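You operate a simulated robot arm through the tools that you are given. There is no shell and no other tool. Be economical: measure what you need, move in short steps, check, and stop when the job is done.

The job below is to be done with a simulated two-armed robot. You get a single attempt, and the scene is never put back.

JOB
Pick up the can from the steel table top with one hand, pass it to the other hand and put it on the steel step. Set down upright: can.

The check looks at the end state, three seconds after you hand in, the way a careful person would. Anything else that was tipped, shoved, dropped, spilled or broken makes it a failure.

ROBOT AND FRAMES
Two 7-joint arms with two-finger parallel grippers on one trunk, on a base that drives. Base frame: it is fixed to the floor where the robot stands at the start and does not move with it; the origin is under the middle of the robot, x ahead of it, y to its left, z up; the surface under the hand at the start is at about z = 880. Readings come in mm, degrees, newtons and seconds.
The left shoulder is at the start at [50, 158, 1058], the right one opposite. With the tool pointing down near the work surface each hand reaches from about 200 to 660 mm from the robot's upright axis, wherever it stands, measured 20 degrees to its own side. Places, roughly: steel step (24x36 cm) [-940, -60, 300]. Payload 3.91 kg a hand.
The TCP of each hand is the grasp point between the finger pads, 30 mm short of the fingertips. In the tool frame z runs along the fingers and y along their closing line. Largest opening 110 mm; finger width 20, thickness 10; the body of the gripper, 48 by 112 mm, starts 55 mm behind the TCP.
Orientation is told as [roll, pitch, yaw] about the base's x, y, z axes, in that order, counted from this pose: with the fingers straight down and closing along the base's y, the tool's x points along the base's -x, its y along +y and its z along -z.

CONTROLS
- The arms move only by the tool jog_arm. It takes "left_increments", "right_increments" or both (then of equal length, played together; a hand with none holds still); each is one flat list of numbers, 7 for each row, row after row: the turn, a rotation vector about the tool's x, y, z in units of 60 degrees (1.0 is 60 degrees), then the shift along the tool's x, y, z in units of 250 mm (1.0 is 250 mm), then the opening, from 0 (shut) to 1 (fully open). In form: [rx, ry, rz, tx, ty, tz, hand, rx, ry, rz, tx, ty, tz, hand, ...]. A call has 1 to 10 rows; each row is the pose to reach, as a shift and turn from the pose commanded when the call began, along the tool's axes at that moment. A call with a number of a shift or a turn outside -1 to 1 is refused whole. Each row takes 0.2 s and may step no farther than 50 mm and 8.6 degrees from the row before; otherwise, or with a gripper value out of range, the whole call is refused. Where a pose cannot be reached the arm comes as near as it can. A force on the tool above 40 N (or 10 N above the force at the start of the call, whichever is more), or a blocked arm, ends the call early, and 0.2 s more pass. Each finger travels about 153 mm/s and halts on what it meets, pressing with about 31 N; the grip force reading is that of the motor and also rises with nothing between the fingers. The clock runs only during rows and for 0.2 s after the last one: add rows that repeat a pose to give the fingers time. It gives the time, the measured TCP pose, the force on the tool (base axes), the opening and the grip force at its end, in the units of the frame above (readings bear some noise), with the torque about the TCP (base axes, N m) and any sound that the robot's microphone picked up, and new pictures: "show" is both (left out), scene, wrist or none (wrist: the cameras of the hands that moved).
- Cameras (640 x 400 px; columns grow to the right, rows downward): "scene" is now at [54.1, -88.5, 1200.5]; the picture's right is [-0.99, -0.17, 0.00], its down [-0.09, 0.52, -0.85] and it looks along [0.14, -0.84, -0.53] (base axes); focal length 214 px, centre (320, 200). "left" rides on the left gripper at [73, -17, -103] in its tool frame; the picture's right is [0.23, 0.97, 0.00], its down [-0.76, 0.18, -0.62] and it looks along [-0.61, 0.14, 0.78] (tool axes); focal length 222 px, centre (320, 200). "right" rides on the right gripper at [72, 17, -103] in its tool frame; the picture's right is [-0.23, 0.97, 0.00], its down [-0.76, -0.18, -0.62] and it looks along [-0.61, -0.14, 0.78] (tool axes); focal length 222 px, centre (320, 200). There is no depth. A picture from a camera that has moved, and an enlarged one, comes with that camera's place and axes in the base frame and with its lens.
- move_column(by): slides the trunk up (or, below 0, down) by that many mm; the arms and the scene camera ride with it, the base frame stays. It gives what a move gives, with no picture.
- base_move(legs): drives the robot by 1 to 6 legs, each [ahead, turn to the left] in mm and degrees, along the robot's own axes; the way and the turn of a leg run together, so that a leg with both is an arc; at most 1500 mm and 180 degrees a leg. The arms and the cameras ride along, it lands a little off, and it stops where it bumps. It gives what a move gives, and a new picture of the scene camera.
- head_to(pan, tilt): turns the head with the scene camera to pan (to the left, within 80 degrees either way) and tilt (down, from -29 to 69), counted from straight ahead of the robot. It gives what a move gives, and a new picture of the scene camera.
- zoom(camera, box): a new picture of the part [left, top, right, bottom] of that camera's present view, enlarged. The clock stands still meanwhile.
- job_done(): hands the job in; it is judged then, once.

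Go step by step. Nothing tells you exact positions but the pictures and the camera data: compare them with the known pose of the tool, close in by small moves and look again before you grip or let go. The budget is 120 turns and 260 pictures, counting those below and the enlarged ones. Unless the task says otherwise, let go and move clear before handing in, and close with one line.

The tools are called after ">>>" as a command line: name --argument value ..., lists and objects as JSON in quotes. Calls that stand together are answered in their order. jog_arm: Moves the arms, as the interface text tells. Its arguments: {"type":"object","properties":{"left_increments":{"type":"array","items":{"type":"number"}},"right_increments":{"type":"array","items":{"type":"number"}},"show":{"type":"string","enum":["both","scene","wrist","none"]}},"required":[]} The other tools are called the same way: move_column (by) slides the trunk up or down; base_move (legs) drives the base; head_to (pan, tilt) turns the head that bears the scene camera; zoom (camera, box) takes an enlarged picture of a part of a camera's view; job_done () hands the job in.

At the start:

```text
time_s: 0.0
left_eef_pos: [400.8, -52.6, 1055.6]
left_orientation: [-0.1, -0.1, 0.1]
left_force: [0.3, -0.5, 0.0]
left_moment: [-0.01, 0.02, -0.01]
left_opening: 109.9
left_finger_force: 0.1
right_eef_pos: [316.3, -341.4, 1089.2]
right_orientation: [0.1, 0.1, -0.1]
right_force: [-0.9, 0.6, -0.7]
right_moment: [-0.04, 0.02, 0.01]
right_opening: 110.1
right_finger_force: 0.1
trunk travel left (down, up): [-300.0, 182.0]
robot x, y, heading: [0.7, 2.7, -0.0]
head pan, tilt: [-80.2, 31.7]
```

scene: 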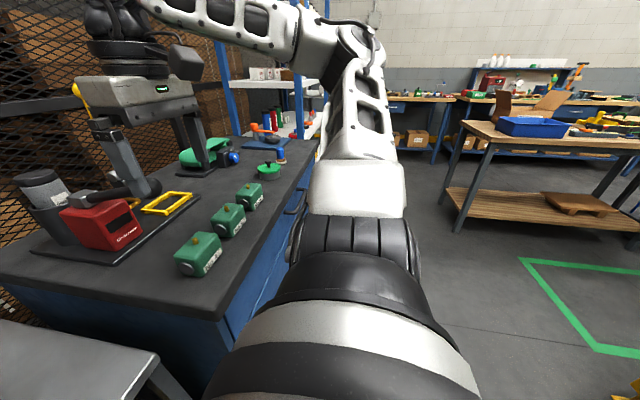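
right: 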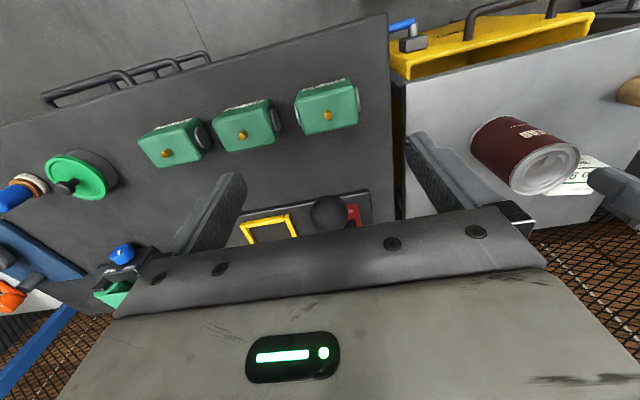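
left: 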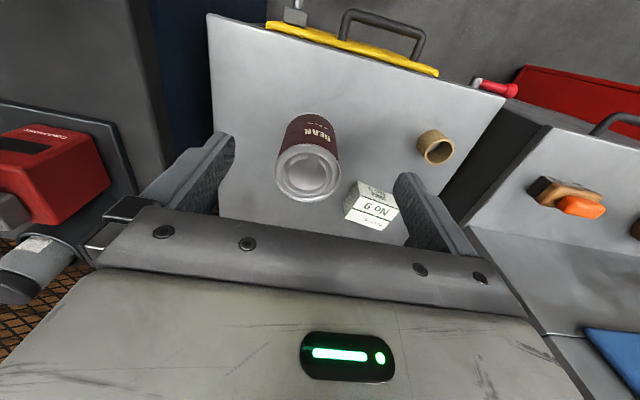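

The can stands almost directly under the left hand at about [435, -57], with a box and a ring near it. I'll look ahead with the head camera and zoom in on the can.

>>> head_to --pan 0 --tilt 45

>>> zoom --camera "left" --box '[220, 80, 460, 230]'

```text
time_s: 1.5
left_eef_pos: [400.2, -51.8, 1054.2]
left_orientation: [-0.1, 0.1, 0.1]
left_force: [-0.4, 0.3, 0.9]
left_moment: [-0.02, 0.02, 0.01]
left_opening: 109.9
left_finger_force: 0.0
right_eef_pos: [315.6, -342.4, 1090.0]
right_orientation: [0.0, -0.1, -0.1]
right_force: [0.7, 0.7, 0.4]
right_moment: [0.0, 0.01, 0.02]
right_opening: 110.1
right_finger_force: 0.1
trunk travel left (down, up): [-300.0, 182.0]
robot x, y, heading: [2.0, 1.8, -0.1]
head pan, tilt: [0.0, 45.0]
camera scene: at [120.2, -0.2, 1180.5], right [0.0, -1.0, 0.0], down [-0.71, 0.0, -0.71], along [0.71, 0.0, -0.71], focal length 214 px, centre (320, 200)
```

scene: 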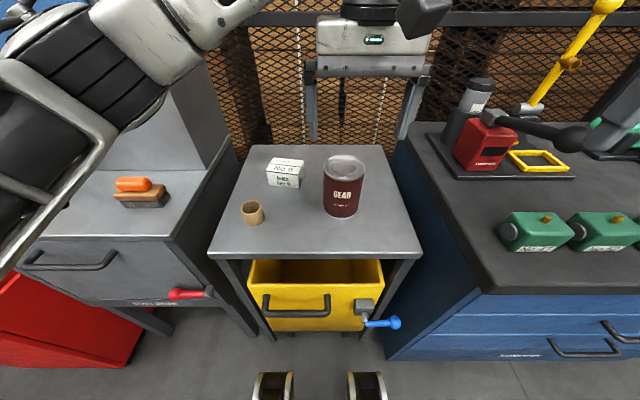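

```text
2.67 times, centred on (340, 155) of left
camera zoom: at [328.3, -68.1, 1159.3], right [-0.23, 0.97, 0.0], down [0.76, 0.18, 0.62], along [0.61, 0.14, -0.78], focal length 592 px, centre (267, 320)
```

zoom: 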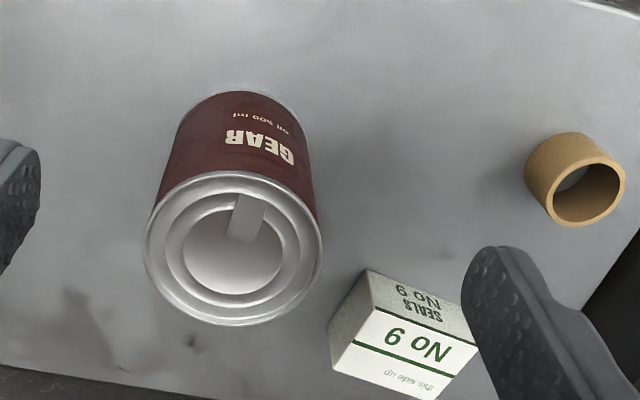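

Triangulating from both cameras puts the can top at about [467, -52, 932], about 80 mm in diameter, on a table at z about 810. I'll move the left hand over it and look again.

>>> jog_arm --left_increments '[0, 0, 0, -0.132, 0, 0.0, 1, 0, 0, 0, -0.264, 0, 0.1, 1, 0, 0, 0, -0.264, 0, 0.2, 1, 0, 0, 0, -0.264, 0, 0.2, 1]' --show "both"

```text
time_s: 2.5
left_eef_pos: [466.9, -51.1, 1003.9]
left_orientation: [0.0, 0.0, 0.0]
left_force: [-0.2, -0.5, 0.6]
left_moment: [0.0, -0.02, 0.01]
left_opening: 109.8
left_finger_force: 0.0
right_eef_pos: [316.1, -341.9, 1089.5]
right_orientation: [-0.1, 0.0, -0.2]
right_force: [-0.6, -0.6, -0.2]
right_moment: [-0.01, 0.0, 0.0]
right_opening: 110.0
right_finger_force: 0.1
trunk travel left (down, up): [-300.0, 182.0]
robot x, y, heading: [-1.2, -0.0, -0.0]
head pan, tilt: [0.0, 45.0]
camera scene: at [120.2, -0.1, 1180.5], right [0.0, -1.0, 0.0], down [-0.71, 0.0, -0.71], along [0.71, 0.0, -0.71], focal length 214 px, centre (320, 200)
camera left: at [395.4, -66.5, 1108.9], right [-0.23, 0.97, 0.0], down [0.76, 0.18, 0.62], along [0.61, 0.14, -0.78], focal length 222 px, centre (320, 200)
```

scene: 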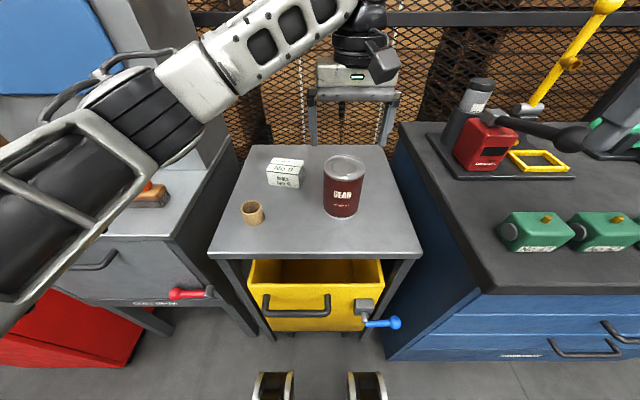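
left: 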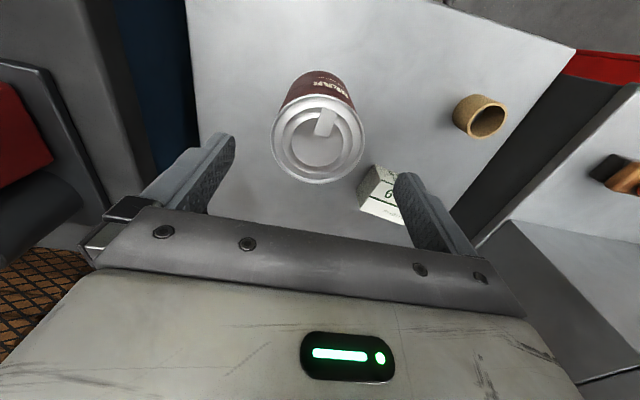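

The new view refines the can to about [471, -50, top 926]. I'll go half way down and look again.

>>> jog_arm --left_increments '[0, 0, 0, -0.014, 0.004, 0.1, 1, 0, 0, 0, -0.014, 0.004, 0.2, 1]' --show "both"

```text
time_s: 3.1
left_eef_pos: [469.2, -50.2, 953.1]
left_orientation: [0.0, 0.0, 0.1]
left_force: [-0.7, 0.8, -0.2]
left_moment: [-0.01, 0.0, -0.02]
left_opening: 109.8
left_finger_force: 0.0
right_eef_pos: [315.3, -342.3, 1090.3]
right_orientation: [-0.1, 0.0, -0.1]
right_force: [-0.4, 0.4, 0.0]
right_moment: [0.0, -0.01, 0.01]
right_opening: 110.3
right_finger_force: 0.1
trunk travel left (down, up): [-300.0, 182.0]
robot x, y, heading: [-2.4, -0.6, 0.2]
head pan, tilt: [0.0, 45.0]
camera scene: at [120.3, -0.1, 1180.6], right [0.0, -1.0, 0.0], down [-0.71, 0.0, -0.71], along [0.71, 0.0, -0.71], focal length 214 px, centre (320, 200)
camera left: at [397.7, -66.1, 1057.0], right [-0.23, 0.97, 0.0], down [0.76, 0.18, 0.62], along [0.61, 0.14, -0.78], focal length 222 px, centre (320, 200)
```

scene: 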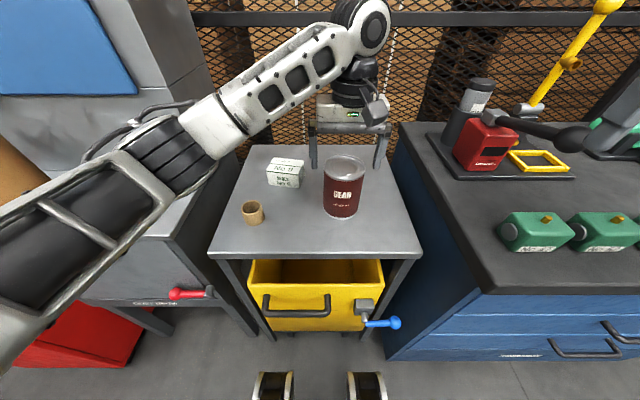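
left: 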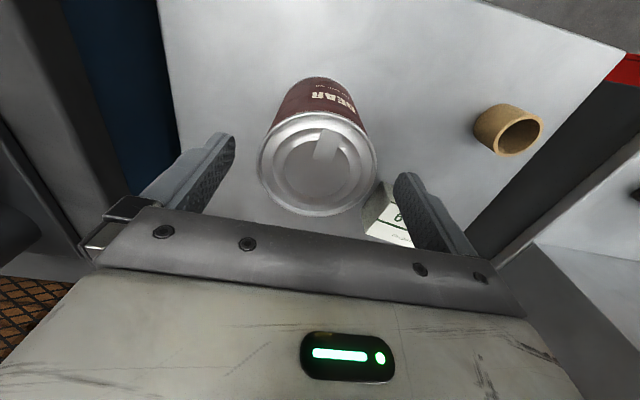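

Fingers straddle the can, with the top at about z 917 and the centre at [475, -49]. I'll lower the last bit, shallow, so the lower can stays free for the other hand.

>>> jog_arm --left_increments '[0, 0, 0, -0.02, 0.004, 0.1, 1, 0, 0, 0, -0.02, 0.004, 0.22, 1]' --show "both"

```text
time_s: 3.7
left_eef_pos: [476.8, -47.5, 898.9]
left_orientation: [0.0, 0.0, 0.1]
left_force: [-1.2, 0.2, 0.7]
left_moment: [-0.02, -0.02, -0.02]
left_opening: 109.9
left_finger_force: 0.0
right_eef_pos: [315.7, -343.1, 1090.1]
right_orientation: [0.0, 0.0, -0.1]
right_force: [0.7, -0.3, 0.9]
right_moment: [0.01, -0.01, 0.0]
right_opening: 110.1
right_finger_force: 0.0
trunk travel left (down, up): [-300.0, 182.0]
robot x, y, heading: [0.2, 0.4, -0.0]
head pan, tilt: [0.0, 45.0]
camera scene: at [120.3, -0.1, 1180.6], right [0.0, -1.0, 0.0], down [-0.71, 0.0, -0.71], along [0.71, 0.0, -0.71], focal length 214 px, centre (320, 200)
camera left: at [404.0, -64.1, 1002.9], right [-0.23, 0.97, 0.0], down [0.76, 0.18, 0.62], along [0.61, 0.14, -0.78], focal length 222 px, centre (320, 200)
```

scene: 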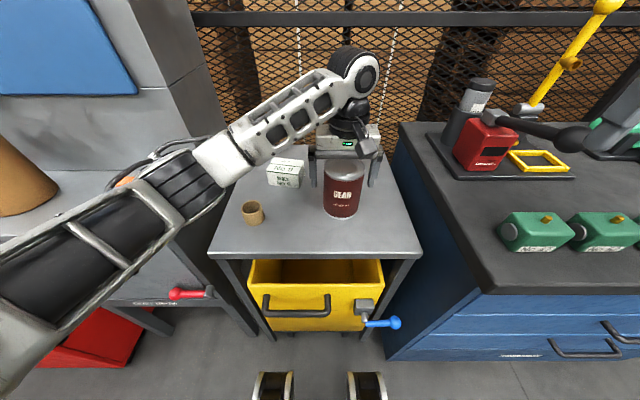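
left: 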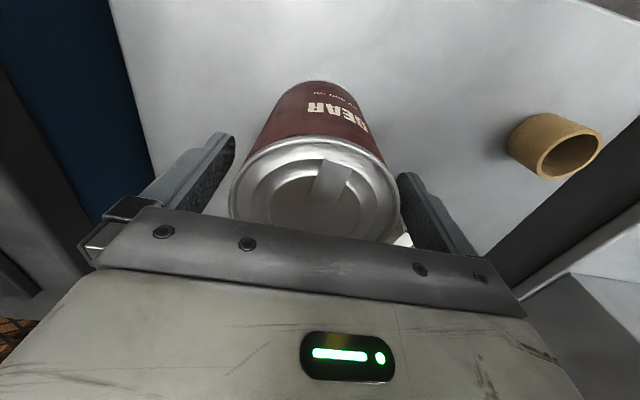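

The can is centred between the fingers, so I'll close on it.

>>> jog_arm --left_increments '[0, 0, 0, 0.008, 0, 0, 0, 0, 0, 0, 0.008, 0, 0, 0, 0, 0, 0, 0.008, 0, 0, 0]' --show "wrist"

```text
time_s: 4.5
left_eef_pos: [474.0, -47.8, 899.8]
left_orientation: [0.0, 0.0, 0.1]
left_force: [0.5, 0.6, -0.4]
left_moment: [0.12, -0.18, 0.05]
left_opening: 83.0
left_finger_force: 30.6
right_eef_pos: [315.8, -341.7, 1089.6]
right_orientation: [0.0, 0.0, -0.2]
right_force: [0.1, 0.2, -0.6]
right_moment: [-0.02, 0.01, -0.01]
right_opening: 109.9
right_finger_force: 0.0
trunk travel left (down, up): [-300.0, 182.0]
robot x, y, heading: [-0.9, -3.2, 0.2]
head pan, tilt: [0.0, 45.0]
camera left: at [401.9, -64.8, 1003.3], right [-0.23, 0.97, 0.0], down [0.76, 0.18, 0.62], along [0.61, 0.14, -0.78], focal length 222 px, centre (320, 200)
```

left: 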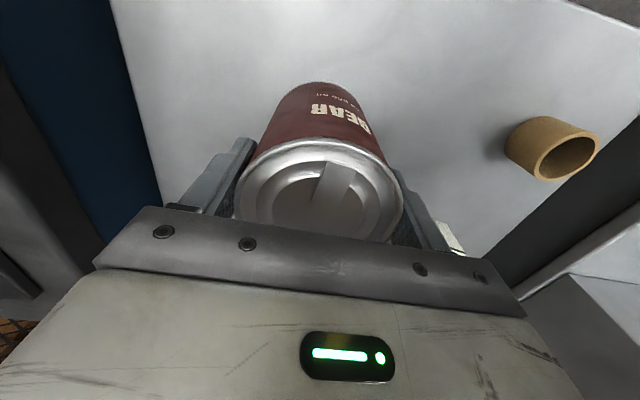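

It is gripped at 83 mm with 31 N. I'll lift it and weigh it.

>>> jog_arm --left_increments '[0, 0, 0, 0, 0, -0.04, 0, 0, 0, 0, 0, 0, -0.1, 0, 0, 0, 0, 0, 0, -0.2, 0, 0, 0, 0, 0, 0, -0.4, 0, 0, 0, 0, 0, 0, -0.56, 0, 0, 0, 0, 0, 0, -0.6, 0, 0, 0, 0, 0, 0, -0.6, 0]' --show "both"

```text
time_s: 6.1
left_eef_pos: [472.1, -50.1, 1049.6]
left_orientation: [0.0, 0.1, 0.1]
left_force: [-0.4, -0.1, -5.0]
left_moment: [-0.01, 0.02, 0.0]
left_opening: 82.7
left_finger_force: 30.3
right_eef_pos: [316.4, -342.6, 1090.9]
right_orientation: [0.0, 0.1, -0.2]
right_force: [-0.7, 0.3, 0.5]
right_moment: [-0.05, -0.02, -0.02]
right_opening: 109.9
right_finger_force: 0.1
trunk travel left (down, up): [-300.0, 182.0]
robot x, y, heading: [-4.3, -1.8, -0.3]
head pan, tilt: [0.0, 45.0]
camera scene: at [120.6, -0.1, 1180.5], right [0.0, -1.0, 0.0], down [-0.71, 0.0, -0.71], along [0.71, 0.0, -0.71], focal length 214 px, centre (320, 200)
camera left: at [400.8, -66.3, 1153.3], right [-0.23, 0.97, 0.0], down [0.76, 0.18, 0.62], along [0.61, 0.14, -0.78], focal length 222 px, centre (320, 200)
```

scene: 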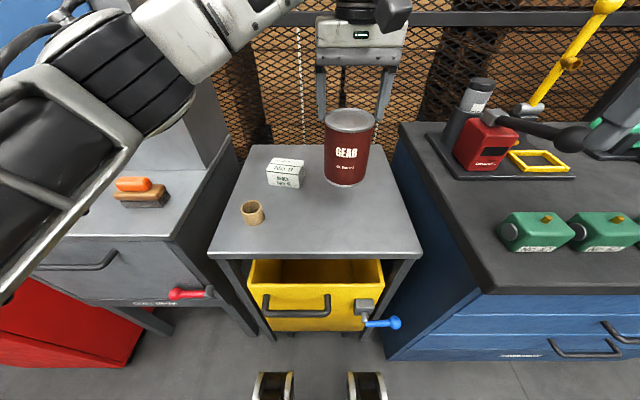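
left: 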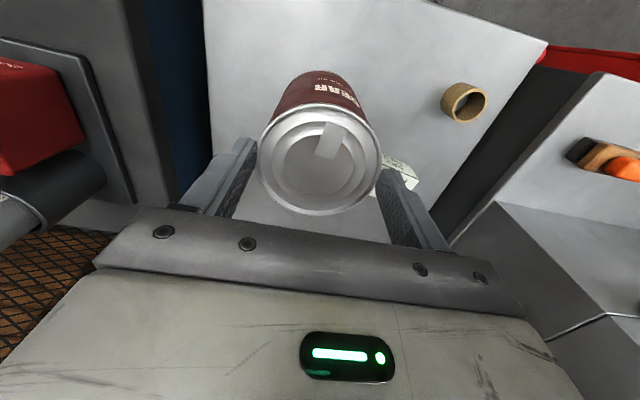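

The can has slid down in the grip: its top is now below the TCP, near the fingertips. I'll lower it gently straight back to the table to regrip deeper.

>>> jog_arm --left_increments '[0, 0, 0, 0, 0, 0.02, 0, 0, 0, 0, 0, 0, 0.05, 0, 0, 0, 0, 0, 0, 0.09, 0, 0, 0, 0, 0, 0, 0.13, 0, 0, 0, 0, 0, 0, 0.17, 0, 0, 0, 0, 0, 0, 0.21, 0, 0, 0, 0, 0, 0, 0.25, 0, 0, 0, 0, 0, 0, 0.28, 0, 0, 0, 0, 0, 0, 0.3, 0]' --show "both"

```text
time_s: 8.1
left_eef_pos: [473.1, -48.9, 974.5]
left_orientation: [0.1, 0.1, 0.1]
left_force: [-0.3, 1.0, -5.0]
left_moment: [0.0, -0.01, 0.02]
left_opening: 82.7
left_finger_force: 30.5
right_eef_pos: [316.1, -341.5, 1090.3]
right_orientation: [0.0, -0.1, -0.1]
right_force: [-0.1, 0.3, -0.1]
right_moment: [0.02, -0.01, -0.01]
right_opening: 110.0
right_finger_force: 0.1
trunk travel left (down, up): [-300.0, 182.0]
robot x, y, heading: [1.1, 1.6, -0.0]
head pan, tilt: [0.0, 45.0]
camera scene: at [120.6, -0.1, 1180.5], right [0.0, -1.0, 0.0], down [-0.71, 0.0, -0.71], along [0.71, 0.0, -0.71], focal length 214 px, centre (320, 200)
camera left: at [401.6, -64.3, 1079.0], right [-0.23, 0.97, 0.0], down [0.76, 0.18, 0.62], along [0.61, 0.14, -0.78], focal length 222 px, centre (320, 200)
```

scene: 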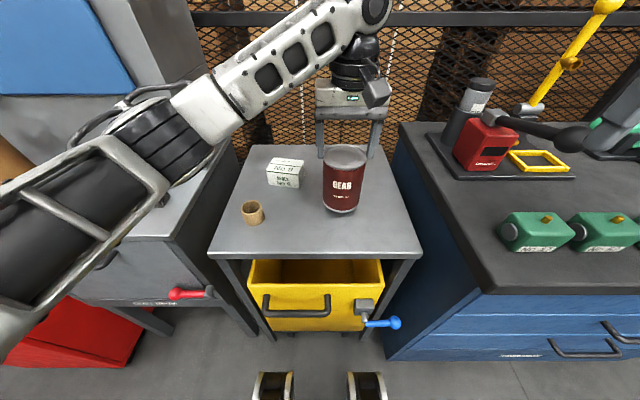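
left: 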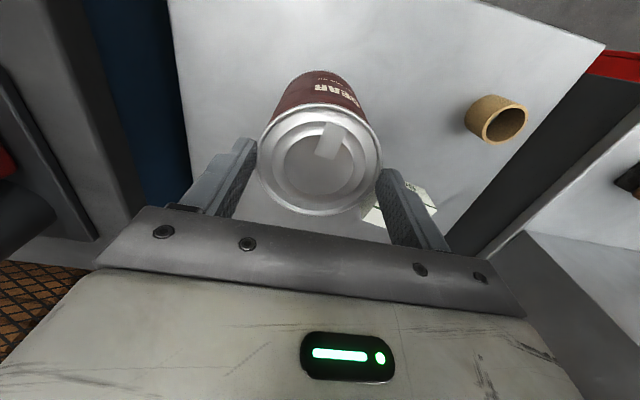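

The hold is now steady, so the can only slides under acceleration. I'll lower it slowly until it stands.

>>> jog_arm --left_increments '[0, 0, 0, 0, 0, 0.01, 0, 0, 0, 0, 0, 0, 0.03, 0, 0, 0, 0, 0, 0, 0.05, 0, 0, 0, 0, 0, 0, 0.07, 0, 0, 0, 0, 0, 0, 0.09, 0, 0, 0, 0, 0, 0, 0.11, 0, 0, 0, 0, 0, 0, 0.12, 0]' --show "wrist"

```text
time_s: 9.7
left_eef_pos: [473.3, -50.0, 947.1]
left_orientation: [-0.1, -0.3, 0.1]
left_force: [1.0, 1.8, 13.3]
left_moment: [0.48, 0.47, 0.05]
left_opening: 82.9
left_finger_force: 31.6
right_eef_pos: [315.4, -341.3, 1090.9]
right_orientation: [0.0, -0.1, -0.1]
right_force: [0.3, -0.5, 0.4]
right_moment: [0.01, -0.02, 0.03]
right_opening: 110.1
right_finger_force: 0.1
trunk travel left (down, up): [-300.0, 182.0]
robot x, y, heading: [2.2, 0.4, -0.2]
head pan, tilt: [0.0, 45.0]
camera left: at [400.6, -65.3, 1050.7], right [-0.23, 0.97, 0.0], down [0.76, 0.18, 0.63], along [0.61, 0.14, -0.78], focal length 222 px, centre (320, 200)
```

left: 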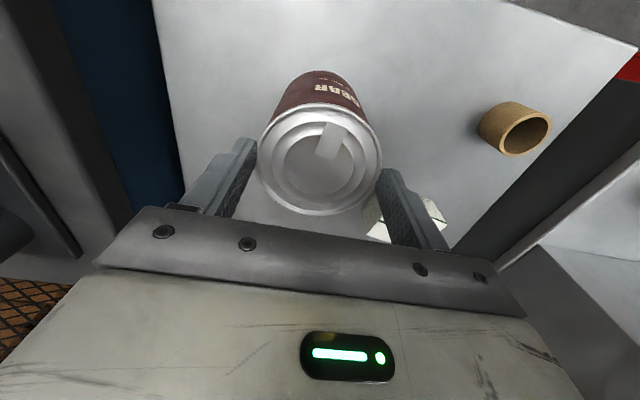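

The can stands on the table again. I'll open, go about 62 mm deeper and close again.

>>> jog_arm --left_increments '[0, 0, 0, 0, 0, -0.004, 1, 0, 0, 0, 0, 0, -0.004, 1, 0, 0, 0, 0, 0, 0.08, 1, 0, 0, 0, 0, 0, 0.16, 1, 0, 0, 0, 0, 0, 0.24, 1, 0, 0, 0, 0, 0, 0.24, 1]' --show "both"

```text
time_s: 11.1
left_eef_pos: [472.0, -49.1, 885.2]
left_orientation: [0.0, 0.0, 0.1]
left_force: [0.6, -0.6, 0.6]
left_moment: [0.03, -0.02, 0.03]
left_opening: 110.0
left_finger_force: 0.1
right_eef_pos: [315.9, -342.0, 1090.1]
right_orientation: [0.0, 0.0, -0.1]
right_force: [0.4, 0.4, -0.5]
right_moment: [0.01, 0.01, 0.0]
right_opening: 109.7
right_finger_force: 0.0
trunk travel left (down, up): [-300.0, 182.0]
robot x, y, heading: [-3.0, -0.5, -0.3]
head pan, tilt: [0.0, 45.0]
camera scene: at [120.2, -0.1, 1180.5], right [0.0, -1.0, 0.0], down [-0.71, 0.0, -0.71], along [0.71, 0.0, -0.71], focal length 214 px, centre (320, 200)
camera left: at [400.8, -63.8, 988.5], right [-0.23, 0.97, 0.0], down [0.76, 0.18, 0.62], along [0.61, 0.14, -0.78], focal length 222 px, centre (320, 200)
```

scene: 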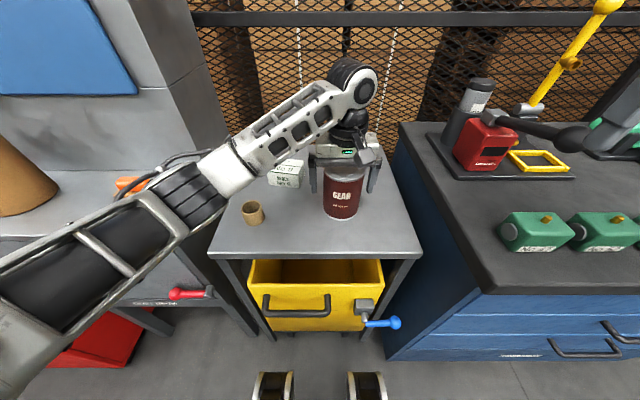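
left: 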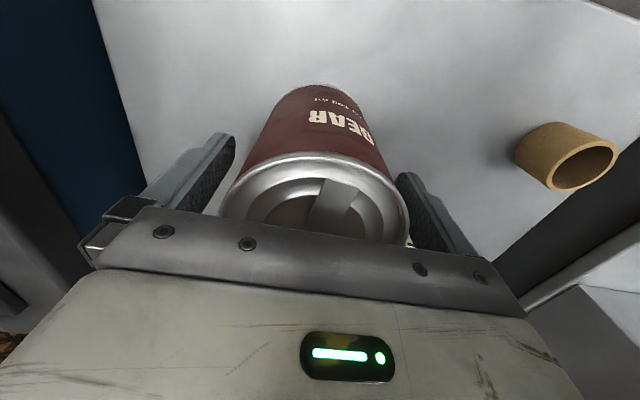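

Close and lift slowly by 20 mm, then look.

>>> jog_arm --left_increments '[0, 0, 0, 0, 0, 0, 0, 0, 0, 0, 0, 0, 0, 0, 0, 0, 0, 0, 0, 0, 0, 0, 0, 0, 0, 0, -0.008, 0, 0, 0, 0, 0, 0, -0.02, 0, 0, 0, 0, 0, 0, -0.036, 0, 0, 0, 0, 0, 0, -0.056, 0, 0, 0, 0, 0, 0, -0.072, 0, 0, 0, 0, 0, 0, -0.08, 0, 0, 0, 0, 0, 0, -0.08, 0]' --show "wrist"

```text
time_s: 13.3
left_eef_pos: [473.4, -49.8, 904.0]
left_orientation: [0.1, 0.1, 0.0]
left_force: [0.0, 0.5, -4.9]
left_moment: [0.02, 0.02, -0.01]
left_opening: 83.1
left_finger_force: 31.3
right_eef_pos: [316.0, -341.6, 1090.6]
right_orientation: [0.0, 0.0, -0.2]
right_force: [0.6, -0.2, 0.2]
right_moment: [0.01, 0.0, -0.03]
right_opening: 110.2
right_finger_force: 0.1
trunk travel left (down, up): [-300.0, 182.0]
robot x, y, heading: [0.9, 1.2, 0.2]
head pan, tilt: [0.0, 45.0]
camera left: at [401.0, -66.2, 1009.1], right [-0.23, 0.97, 0.0], down [0.76, 0.18, 0.62], along [0.61, 0.14, -0.78], focal length 222 px, centre (320, 200)
```

left: 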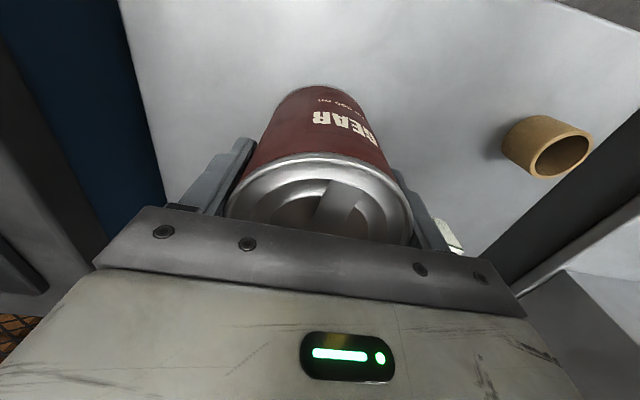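

No slip this time. I'll continue lifting gently.

>>> jog_arm --left_increments '[0, 0, 0, 0, 0, -0.01, 0, 0, 0, 0, 0, 0, -0.04, 0, 0, 0, 0, 0, 0, -0.09, 0, 0, 0, 0, 0, 0, -0.15, 0, 0, 0, 0, 0, 0, -0.22, 0, 0, 0, 0, 0, 0, -0.29, 0, 0, 0, 0, 0, 0, -0.35, 0, 0, 0, 0, 0, 0, -0.4, 0, 0, 0, 0, 0, 0, -0.43, 0, 0, 0, 0, 0, 0, -0.44, 0]' --show "both"

```text
time_s: 15.5
left_eef_pos: [472.9, -49.1, 1015.4]
left_orientation: [0.0, -0.1, 0.1]
left_force: [-0.3, -0.1, -5.1]
left_moment: [-0.01, 0.07, -0.01]
left_opening: 82.9
left_finger_force: 31.2
right_eef_pos: [317.0, -343.4, 1089.6]
right_orientation: [-0.1, 0.0, 0.0]
right_force: [-0.1, -0.4, 0.1]
right_moment: [0.01, 0.03, 0.0]
right_opening: 110.2
right_finger_force: 0.1
trunk travel left (down, up): [-300.0, 182.0]
robot x, y, heading: [0.1, 0.8, 0.2]
head pan, tilt: [0.0, 45.0]
camera scene: at [120.5, -0.2, 1180.5], right [0.0, -1.0, 0.0], down [-0.71, 0.0, -0.71], along [0.71, 0.0, -0.71], focal length 214 px, centre (320, 200)
camera left: at [401.7, -65.0, 1119.8], right [-0.23, 0.97, 0.0], down [0.76, 0.18, 0.62], along [0.61, 0.14, -0.78], focal length 222 px, centre (320, 200)
```

scene: 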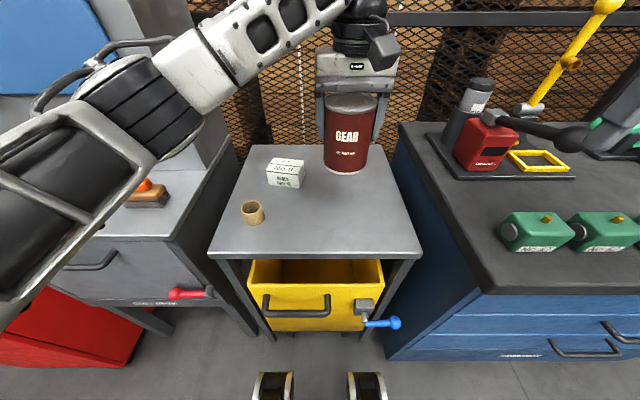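
left: 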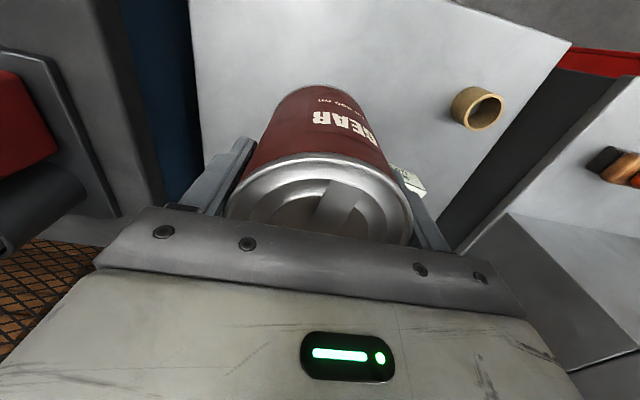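

The can is held firmly. Plan: the left hand keeps it from above, and the right hand comes in nearly level (about 20° down) around the lower half. I'll start turning the right hand forward.

>>> jog_arm --right_increments '[0, -0.125, 0, -0.022, 0.055, 0.01, 1, 0, -0.25, 0, -0.045, 0.11, 0.02, 1, 0, -0.375, 0, -0.067, 0.165, 0.03, 1, 0, -0.5, 0, -0.09, 0.22, 0.04, 1, 0, -0.625, 0, -0.11, 0.275, 0.05, 1, 0, -0.75, 0, -0.132, 0.33, 0.06, 1, 0, -0.875, 0, -0.154, 0.385, 0.07, 1, 0, -1.0, 0, -0.176, 0.44, 0.08, 1]' --show "both"

```text
time_s: 17.3
left_eef_pos: [474.1, -48.8, 1015.2]
left_orientation: [-0.1, 0.0, 0.2]
left_force: [-0.4, 0.6, -4.1]
left_moment: [0.0, 0.03, 0.02]
left_opening: 82.9
left_finger_force: 31.2
right_eef_pos: [390.2, -233.8, 1094.6]
right_orientation: [0.0, -60.0, -0.1]
right_force: [0.4, 0.4, -1.1]
right_moment: [0.05, 0.01, 0.01]
right_opening: 109.9
right_finger_force: 0.0
right hand out of reach, approached as far as the arm can: row 7, 8
trunk travel left (down, up): [-300.0, 182.0]
robot x, y, heading: [4.1, 1.2, 0.1]
head pan, tilt: [0.0, 45.0]
camera scene: at [120.8, 0.1, 1180.4], right [0.0, -1.0, 0.0], down [-0.71, 0.0, -0.71], along [0.71, 0.0, -0.71], focal length 214 px, centre (320, 200)
camera right: at [264.9, -215.9, 1083.0], right [0.11, 0.97, 0.2], down [-0.16, -0.18, 0.97], along [0.98, -0.14, 0.14], focal length 222 px, centre (320, 200)
```

scene: 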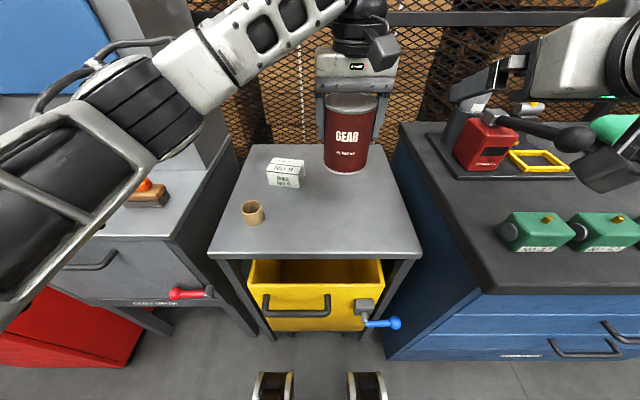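
right: 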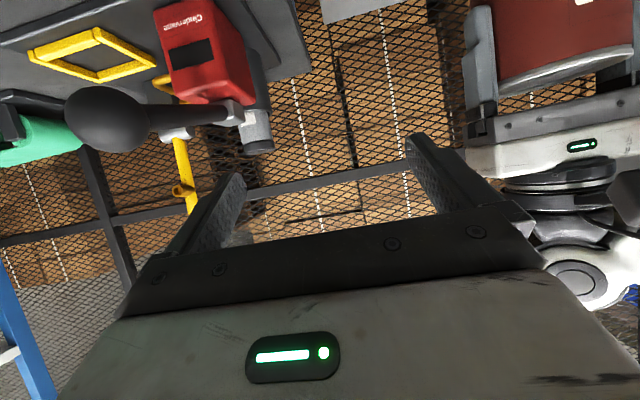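

The right hand can't get that close to the body, so I'll carry the can farther out, to about [540, -120], in front of the right shoulder.

>>> jog_arm --left_increments '[0, 0, 0, -0.008, -0.008, 0, 0, 0, 0, 0, -0.032, -0.034, 0, 0, 0, 0, 0, -0.07, -0.073, 0, 0, 0, 0, 0, -0.113, -0.118, 0, 0, 0, 0, 0, -0.155, -0.162, 0, 0, 0, 0, 0, -0.198, -0.207, 0, 0, 0, 0, 0, -0.236, -0.246, 0, 0, 0, 0, 0, -0.26, -0.272, 0, 0, 0, 0, 0, -0.268, -0.28, 0, 0]' --show "both"

```text
time_s: 19.3
left_eef_pos: [511.8, -91.5, 1015.5]
left_orientation: [0.0, 0.0, 0.1]
left_force: [-0.6, -0.7, -4.6]
left_moment: [-0.04, 0.07, 0.0]
left_opening: 83.1
left_finger_force: 30.4
left hand out of reach, approached as far as the arm can: row 6, 7, 8, 9
right_eef_pos: [391.0, -233.2, 1093.7]
right_orientation: [0.0, -59.8, -0.1]
right_force: [0.3, 0.7, -0.7]
right_moment: [0.03, -0.03, -0.02]
right_opening: 110.0
right_finger_force: 0.1
trunk travel left (down, up): [-300.0, 182.0]
robot x, y, heading: [1.7, 1.7, -0.2]
head pan, tilt: [0.0, 45.0]
camera scene: at [120.6, -0.2, 1180.5], right [0.0, -1.0, 0.0], down [-0.71, 0.0, -0.71], along [0.71, 0.0, -0.71], focal length 214 px, centre (320, 200)
camera left: at [440.4, -107.4, 1120.8], right [-0.23, 0.97, 0.0], down [0.76, 0.18, 0.62], along [0.61, 0.14, -0.78], focal length 222 px, centre (320, 200)
```

scene: 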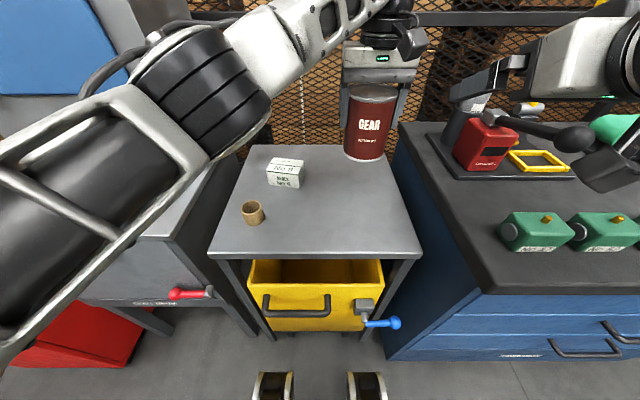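
left: 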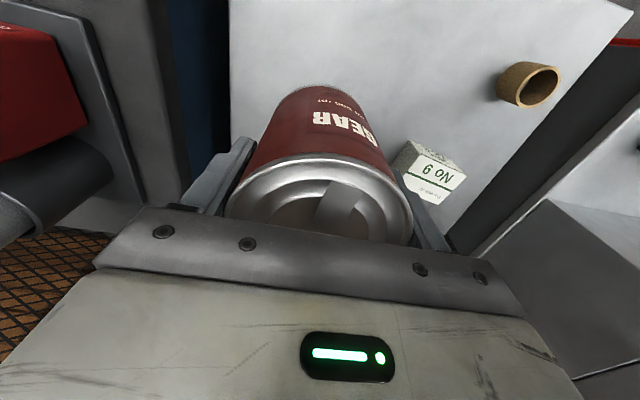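

The left hand stops at [512, -92], which is workable. Now I'll bring the right hand in below and behind, pitched about -70 and yawed 15, keeping clear of the left camera.

>>> jog_arm --right_increments '[-0.045, -0.033, -0.021, 0.044, 0.038, 0.026, 1, -0.091, -0.067, -0.043, 0.089, 0.077, 0.051, 1, -0.136, -0.1, -0.064, 0.133, 0.115, 0.077, 1, -0.182, -0.134, -0.086, 0.178, 0.154, 0.102, 1, -0.227, -0.167, -0.107, 0.222, 0.192, 0.128, 1]' --show "both"

```text
time_s: 20.5
left_eef_pos: [512.8, -92.1, 1016.4]
left_orientation: [0.1, 0.1, 0.0]
left_force: [0.6, -1.3, -4.4]
left_moment: [0.0, 0.01, -0.02]
left_opening: 83.0
left_finger_force: 31.2
right_eef_pos: [436.5, -190.5, 1038.5]
right_orientation: [-0.1, -69.9, 15.1]
right_force: [0.2, 0.0, 0.5]
right_moment: [0.0, 0.01, 0.01]
right_opening: 110.4
right_finger_force: 0.0
right hand out of reach, approached as far as the arm can: row 1, 2, 3, 4, 5
trunk travel left (down, up): [-300.0, 182.0]
robot x, y, heading: [-0.6, -0.4, 0.1]
head pan, tilt: [0.0, 45.0]
camera scene: at [120.8, -0.3, 1180.5], right [0.0, -1.0, 0.0], down [-0.71, 0.0, -0.71], along [0.71, 0.0, -0.71], focal length 214 px, centre (320, 200)
camera right: at [315.1, -205.3, 1006.0], right [-0.18, 0.96, 0.21], down [-0.27, -0.26, 0.93], along [0.95, 0.11, 0.3], focal length 222 px, centre (320, 200)
```

scene: 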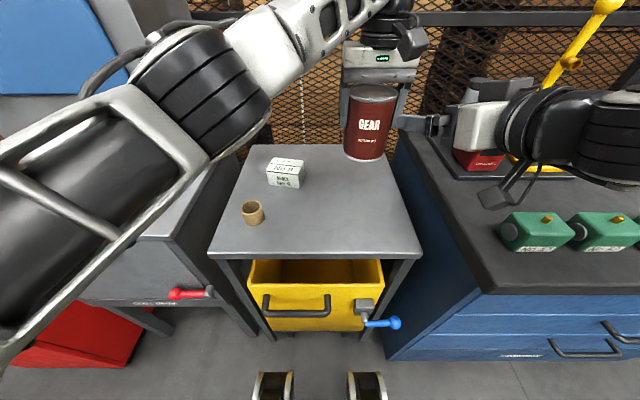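
right: 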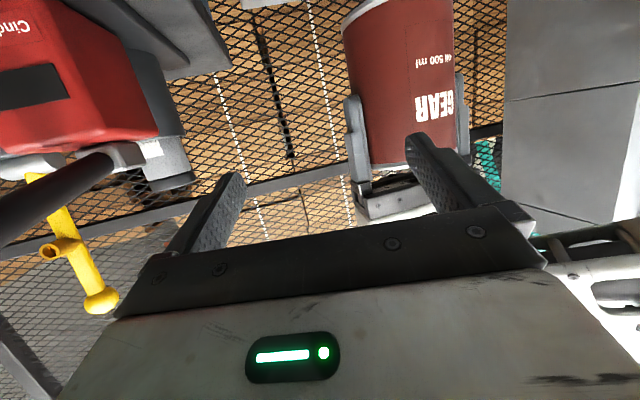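

The right arm can't come in straight, so it must approach diagonally from the right. To keep the right elbow and camera clear of the green boxes, I'll raise the trunk 120 mm first.

>>> move_column --by 120

>>> zoom --camera "left" --box '[160, 40, 480, 240]'

>>> head_to --pan -35 --tilt 40

```text
time_s: 22.0
left_eef_pos: [512.3, -91.4, 1136.9]
left_orientation: [0.0, 0.1, 0.2]
left_force: [0.5, -0.4, -4.9]
left_moment: [-0.01, 0.02, 0.0]
left_opening: 82.7
left_finger_force: 31.0
right_eef_pos: [438.1, -191.7, 1158.8]
right_orientation: [-0.2, -70.1, 15.1]
right_force: [-1.1, -0.6, 0.5]
right_moment: [0.02, 0.0, -0.02]
right_opening: 110.2
right_finger_force: 0.1
trunk travel left (down, up): [-420.0, 62.0]
robot x, y, heading: [2.8, 2.9, 0.3]
head pan, tilt: [0.0, 45.0]
```

```text
2.00 times, centred on (320, 140) of left
camera zoom: at [440.7, -107.4, 1240.6], right [-0.23, 0.97, 0.0], down [0.76, 0.18, 0.62], along [0.61, 0.14, -0.78], focal length 444 px, centre (320, 320)
```

zoom: 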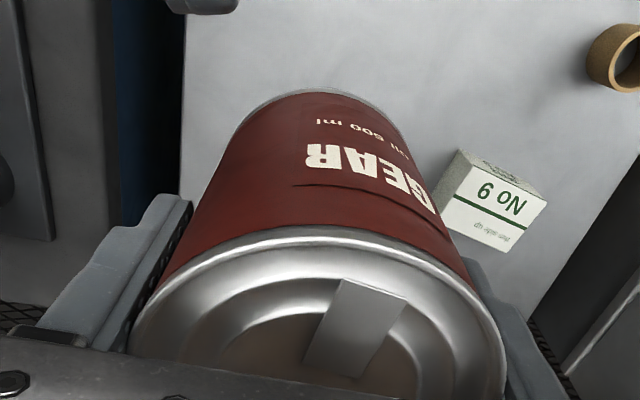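

```text
time_s: 23.0
left_eef_pos: [513.8, -90.3, 1136.3]
left_orientation: [0.0, 0.1, 0.1]
left_force: [0.1, 0.0, -5.8]
left_moment: [-0.01, 0.02, -0.01]
left_opening: 83.0
left_finger_force: 30.9
right_eef_pos: [437.8, -191.4, 1159.5]
right_orientation: [-0.2, -70.0, 15.2]
right_force: [0.6, 0.1, 0.8]
right_moment: [0.01, 0.07, 0.0]
right_opening: 109.9
right_finger_force: 0.1
trunk travel left (down, up): [-420.0, 62.0]
robot x, y, heading: [-0.6, -1.1, -0.1]
head pan, tilt: [-35.0, 40.0]
camera scene: at [109.0, -48.9, 1307.7], right [-0.57, -0.82, 0.0], down [-0.53, 0.37, -0.77], along [0.63, -0.44, -0.64], focal length 214 px, centre (320, 200)
```

scene: 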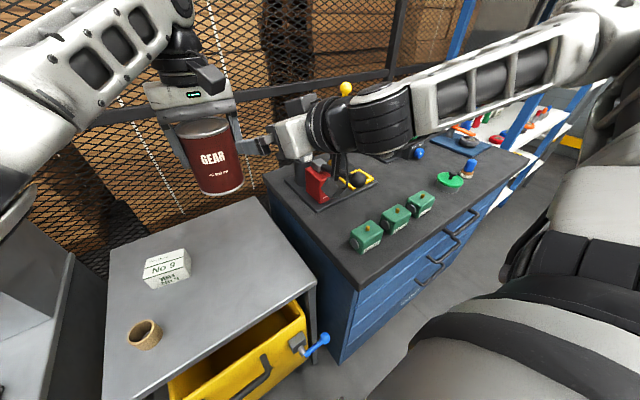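

The can is held and everything is clear. Now I'll yaw the right hand to 45° and lower it to the pregrasp behind and right of the can.

>>> jog_arm --right_increments '[-0.094, 0, -0.034, 0.058, 0.014, 0.015, 1, -0.188, 0, -0.068, 0.116, 0.028, 0.03, 1, -0.282, 0, -0.103, 0.175, 0.041, 0.046, 1, -0.376, 0, -0.137, 0.233, 0.055, 0.062, 1, -0.47, 0, -0.171, 0.291, 0.069, 0.077, 1]' --show "both"

```text
time_s: 24.2
left_eef_pos: [513.4, -91.5, 1136.5]
left_orientation: [-0.1, 0.1, 0.2]
left_force: [1.1, 0.0, -4.9]
left_moment: [0.04, -0.01, -0.01]
left_opening: 82.7
left_finger_force: 30.6
right_eef_pos: [427.2, -176.0, 1084.0]
right_orientation: [-0.1, -70.0, 45.2]
right_force: [-0.6, 0.1, 0.3]
right_moment: [-0.02, 0.03, 0.02]
right_opening: 109.7
right_finger_force: 0.0
trunk travel left (down, up): [-420.0, 62.0]
robot x, y, heading: [1.6, 1.0, 0.3]
head pan, tilt: [-35.0, 40.0]
camera scene: at [109.2, -49.1, 1307.7], right [-0.57, -0.82, 0.0], down [-0.53, 0.37, -0.77], along [0.63, -0.44, -0.64], focal length 214 px, centre (320, 200)
camera right: at [328.6, -249.5, 1051.0], right [-0.64, 0.74, 0.21], down [-0.1, -0.36, 0.93], along [0.77, 0.57, 0.3], focal length 222 px, centre (320, 200)
```

scene: 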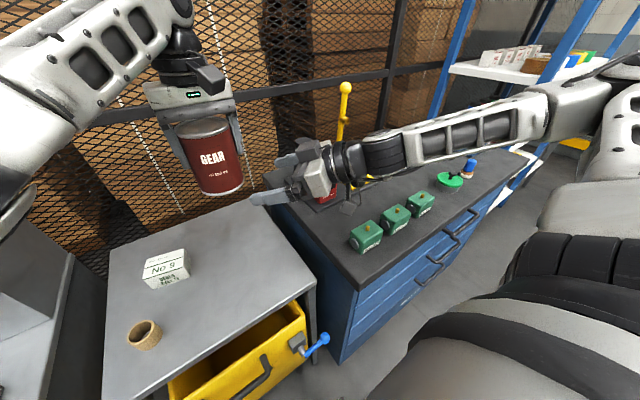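
right: 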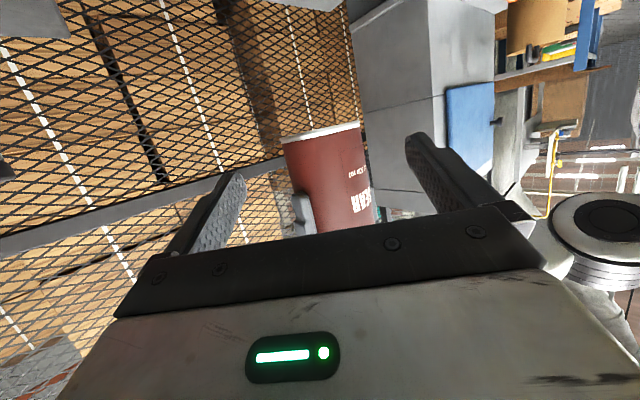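

The right hand is at the pregrasp, and I measure the can bottom at z about 1053. Left fingertips (z about 1106) would be tight, so I'll yaw the left hand +40° so both finger pairs line up.

>>> jog_arm --left_increments '[0, 0, -0.03, 0, 0, 0, 0, 0, 0, -0.1, 0, 0, 0, 0, 0, 0, -0.2, 0, 0, 0, 0, 0, 0, -0.3, 0, 0, 0, 0, 0, 0, -0.4, 0, 0, 0, 0, 0, 0, -0.5, 0, 0, 0, 0, 0, 0, -0.59, 0, 0, 0, 0, 0, 0, -0.65, 0, 0, 0, 0, 0, 0, -0.667, 0, 0, 0, 0]' --show "scene"

>>> zoom --camera "right" --box '[160, 80, 480, 280]'

```text
time_s: 26.2
left_eef_pos: [512.6, -92.0, 1137.2]
left_orientation: [0.0, 0.0, 40.1]
left_force: [0.6, 0.2, -5.3]
left_moment: [-0.04, 0.05, -0.02]
left_opening: 82.7
left_finger_force: 31.0
right_eef_pos: [427.6, -176.4, 1083.6]
right_orientation: [-0.3, -70.0, 45.1]
right_force: [-0.7, 0.0, -0.3]
right_moment: [-0.01, -0.01, -0.03]
right_opening: 109.7
right_finger_force: 0.0
trunk travel left (down, up): [-420.0, 62.0]
robot x, y, heading: [-2.0, -1.7, -0.2]
head pan, tilt: [-35.0, 40.0]
camera scene: at [109.0, -48.9, 1307.7], right [-0.57, -0.82, 0.0], down [-0.53, 0.37, -0.77], along [0.63, -0.44, -0.64], focal length 214 px, centre (320, 200)
```

scene: 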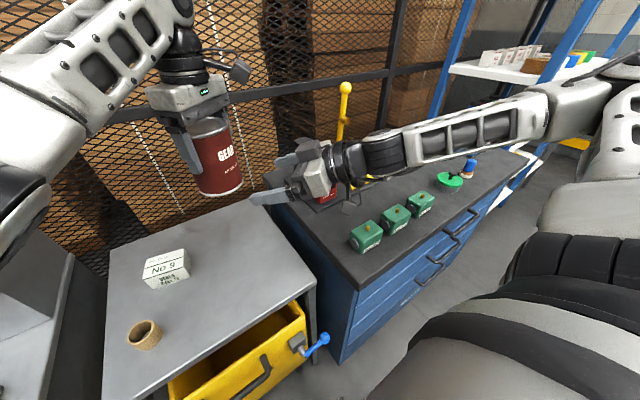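

```text
2.00 times, centred on (320, 180) of right
camera zoom: at [328.6, -249.4, 1051.4], right [-0.63, 0.74, 0.21], down [-0.1, -0.35, 0.93], along [0.77, 0.57, 0.3], focal length 444 px, centre (320, 240)
```

zoom: 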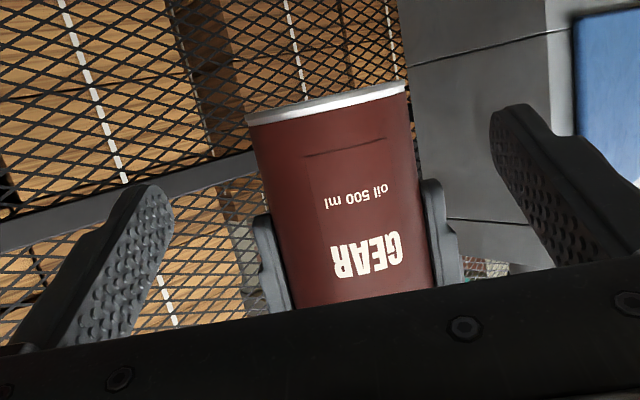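

Both finger pairs are aligned now. I'll advance level by 45 mm and check centering.

>>> jog_arm --right_increments '[0, 0, 0, -0.02, 0, 0.056, 1, 0, 0, 0, -0.041, 0, 0.113, 1, 0, 0, 0, -0.061, 0, 0.169, 1]' --show "both"

```text
time_s: 27.0
left_eef_pos: [514.0, -91.4, 1137.4]
left_orientation: [-0.1, 0.1, 40.0]
left_force: [0.1, 0.7, -4.0]
left_moment: [-0.01, 0.02, -0.03]
left_opening: 82.9
left_finger_force: 31.5
right_eef_pos: [459.2, -143.0, 1084.6]
right_orientation: [0.0, -70.1, 45.1]
right_force: [-0.3, 1.1, 0.6]
right_moment: [-0.01, -0.01, 0.03]
right_opening: 110.1
right_finger_force: 0.1
trunk travel left (down, up): [-420.0, 62.0]
robot x, y, heading: [1.6, 0.6, -0.1]
head pan, tilt: [-35.0, 40.0]
camera scene: at [109.2, -48.8, 1307.7], right [-0.57, -0.82, 0.0], down [-0.53, 0.37, -0.77], along [0.63, -0.44, -0.64], focal length 214 px, centre (320, 200)
camera right: at [360.4, -216.6, 1052.4], right [-0.63, 0.74, 0.21], down [-0.1, -0.35, 0.93], along [0.77, 0.57, 0.3], focal length 222 px, centre (320, 200)
```

scene: 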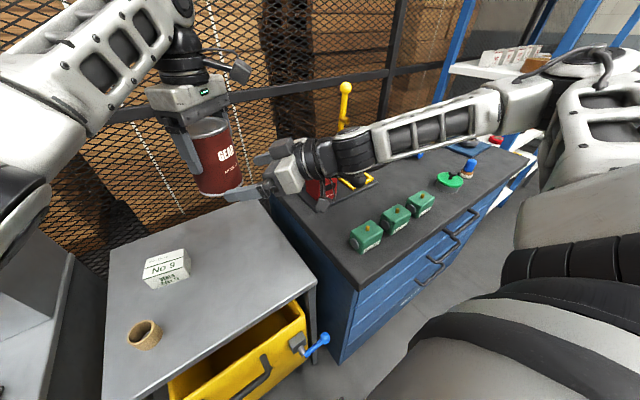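
right: 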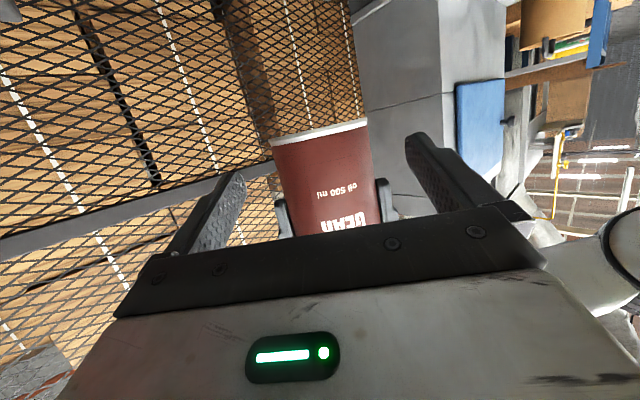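

It's centred, so I'll advance the rest, stopping a few mm short so the palm stays off the can.

>>> jog_arm --right_increments '[0, 0, 0, -0.023, -0.002, 0.065, 1, 0, 0, 0, -0.047, -0.004, 0.13, 1, 0, 0, 0, -0.07, -0.006, 0.194, 1, 0, 0, 0, -0.094, -0.008, 0.257, 1]' --show "both"

```text
time_s: 28.0
left_eef_pos: [513.0, -92.3, 1136.9]
left_orientation: [0.0, 0.0, 40.2]
left_force: [1.1, -0.2, -4.4]
left_moment: [-0.04, -0.02, 0.01]
left_opening: 83.0
left_finger_force: 30.7
right_eef_pos: [507.6, -98.3, 1089.1]
right_orientation: [0.0, -69.6, 45.1]
right_force: [1.0, 0.0, 0.3]
right_moment: [0.02, 0.03, 0.01]
right_opening: 110.2
right_finger_force: 0.1
right hand out of reach, approached as far as the arm can: row 4
trunk travel left (down, up): [-420.0, 62.0]
robot x, y, heading: [2.7, 1.6, -0.0]
head pan, tilt: [-35.0, 40.0]
camera scene: at [109.2, -48.7, 1307.7], right [-0.57, -0.82, 0.0], down [-0.53, 0.37, -0.77], along [0.63, -0.44, -0.64], focal length 214 px, centre (320, 200)
camera right: at [409.2, -172.2, 1056.2], right [-0.63, 0.74, 0.21], down [-0.1, -0.35, 0.93], along [0.77, 0.57, 0.3], focal length 222 px, centre (320, 200)
```

scene: 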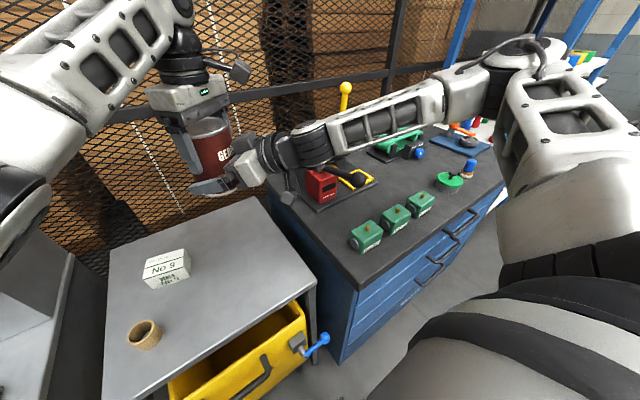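
right: 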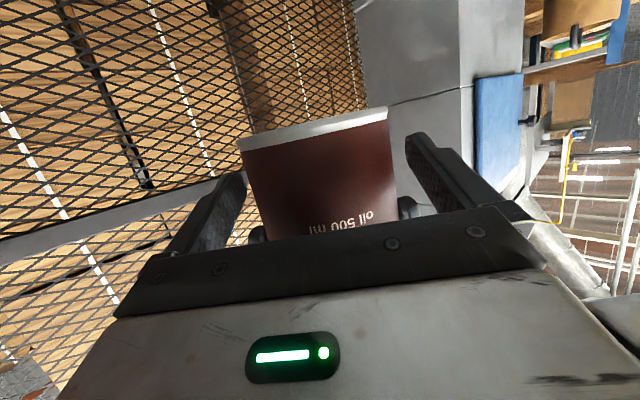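

The right hand is about 8 mm short of centre, with the pads around the can and below the left fingertips. Close the right hand.

>>> jog_arm --right_increments '[0, 0, 0, 0, 0, 0, 0.82, 0, 0, 0, 0, 0, 0, 0.76, 0, 0, 0, 0, 0, 0, 0.6, 0, 0, 0, 0, 0, 0, 0.0, 0, 0, 0, 0, 0, 0, 0.0]' --show "both"

```text
time_s: 29.2
left_eef_pos: [512.3, -91.9, 1136.8]
left_orientation: [0.0, 0.1, 40.2]
left_force: [2.7, -6.1, -4.7]
left_moment: [-0.29, -0.17, 0.16]
left_opening: 82.9
left_finger_force: 31.6
right_eef_pos: [508.0, -99.4, 1088.6]
right_orientation: [-0.1, -69.6, 45.1]
right_force: [-2.5, 5.9, 0.4]
right_moment: [-0.02, -0.01, -0.09]
right_opening: 83.0
right_finger_force: 30.9
trunk travel left (down, up): [-420.0, 62.0]
robot x, y, heading: [-0.9, -3.9, 0.0]
head pan, tilt: [-35.0, 40.0]
camera scene: at [109.0, -48.9, 1307.7], right [-0.57, -0.82, 0.0], down [-0.53, 0.37, -0.77], along [0.63, -0.44, -0.64], focal length 214 px, centre (320, 200)
camera right: at [408.5, -172.3, 1056.2], right [-0.63, 0.74, 0.21], down [-0.1, -0.35, 0.93], along [0.77, 0.57, 0.3], focal length 222 px, centre (320, 200)
```

scene: 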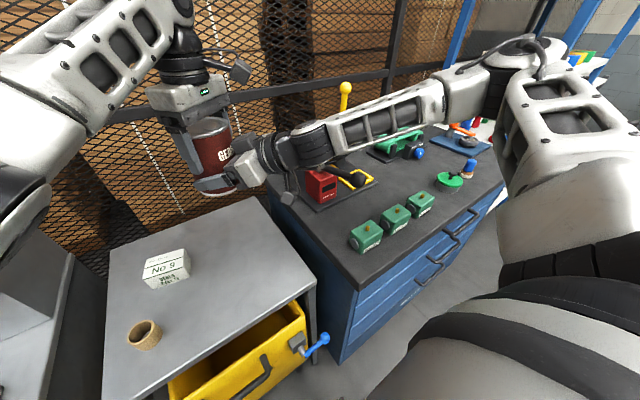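
right: 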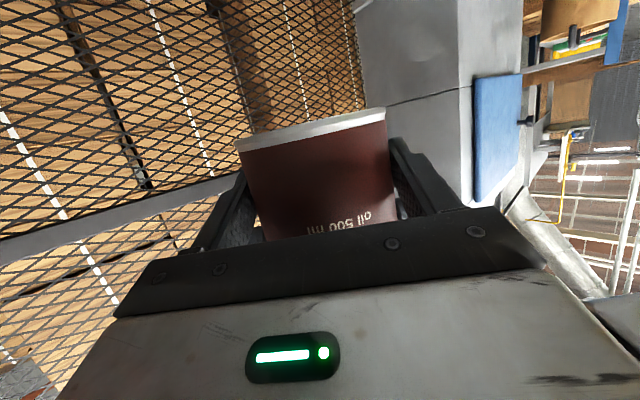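

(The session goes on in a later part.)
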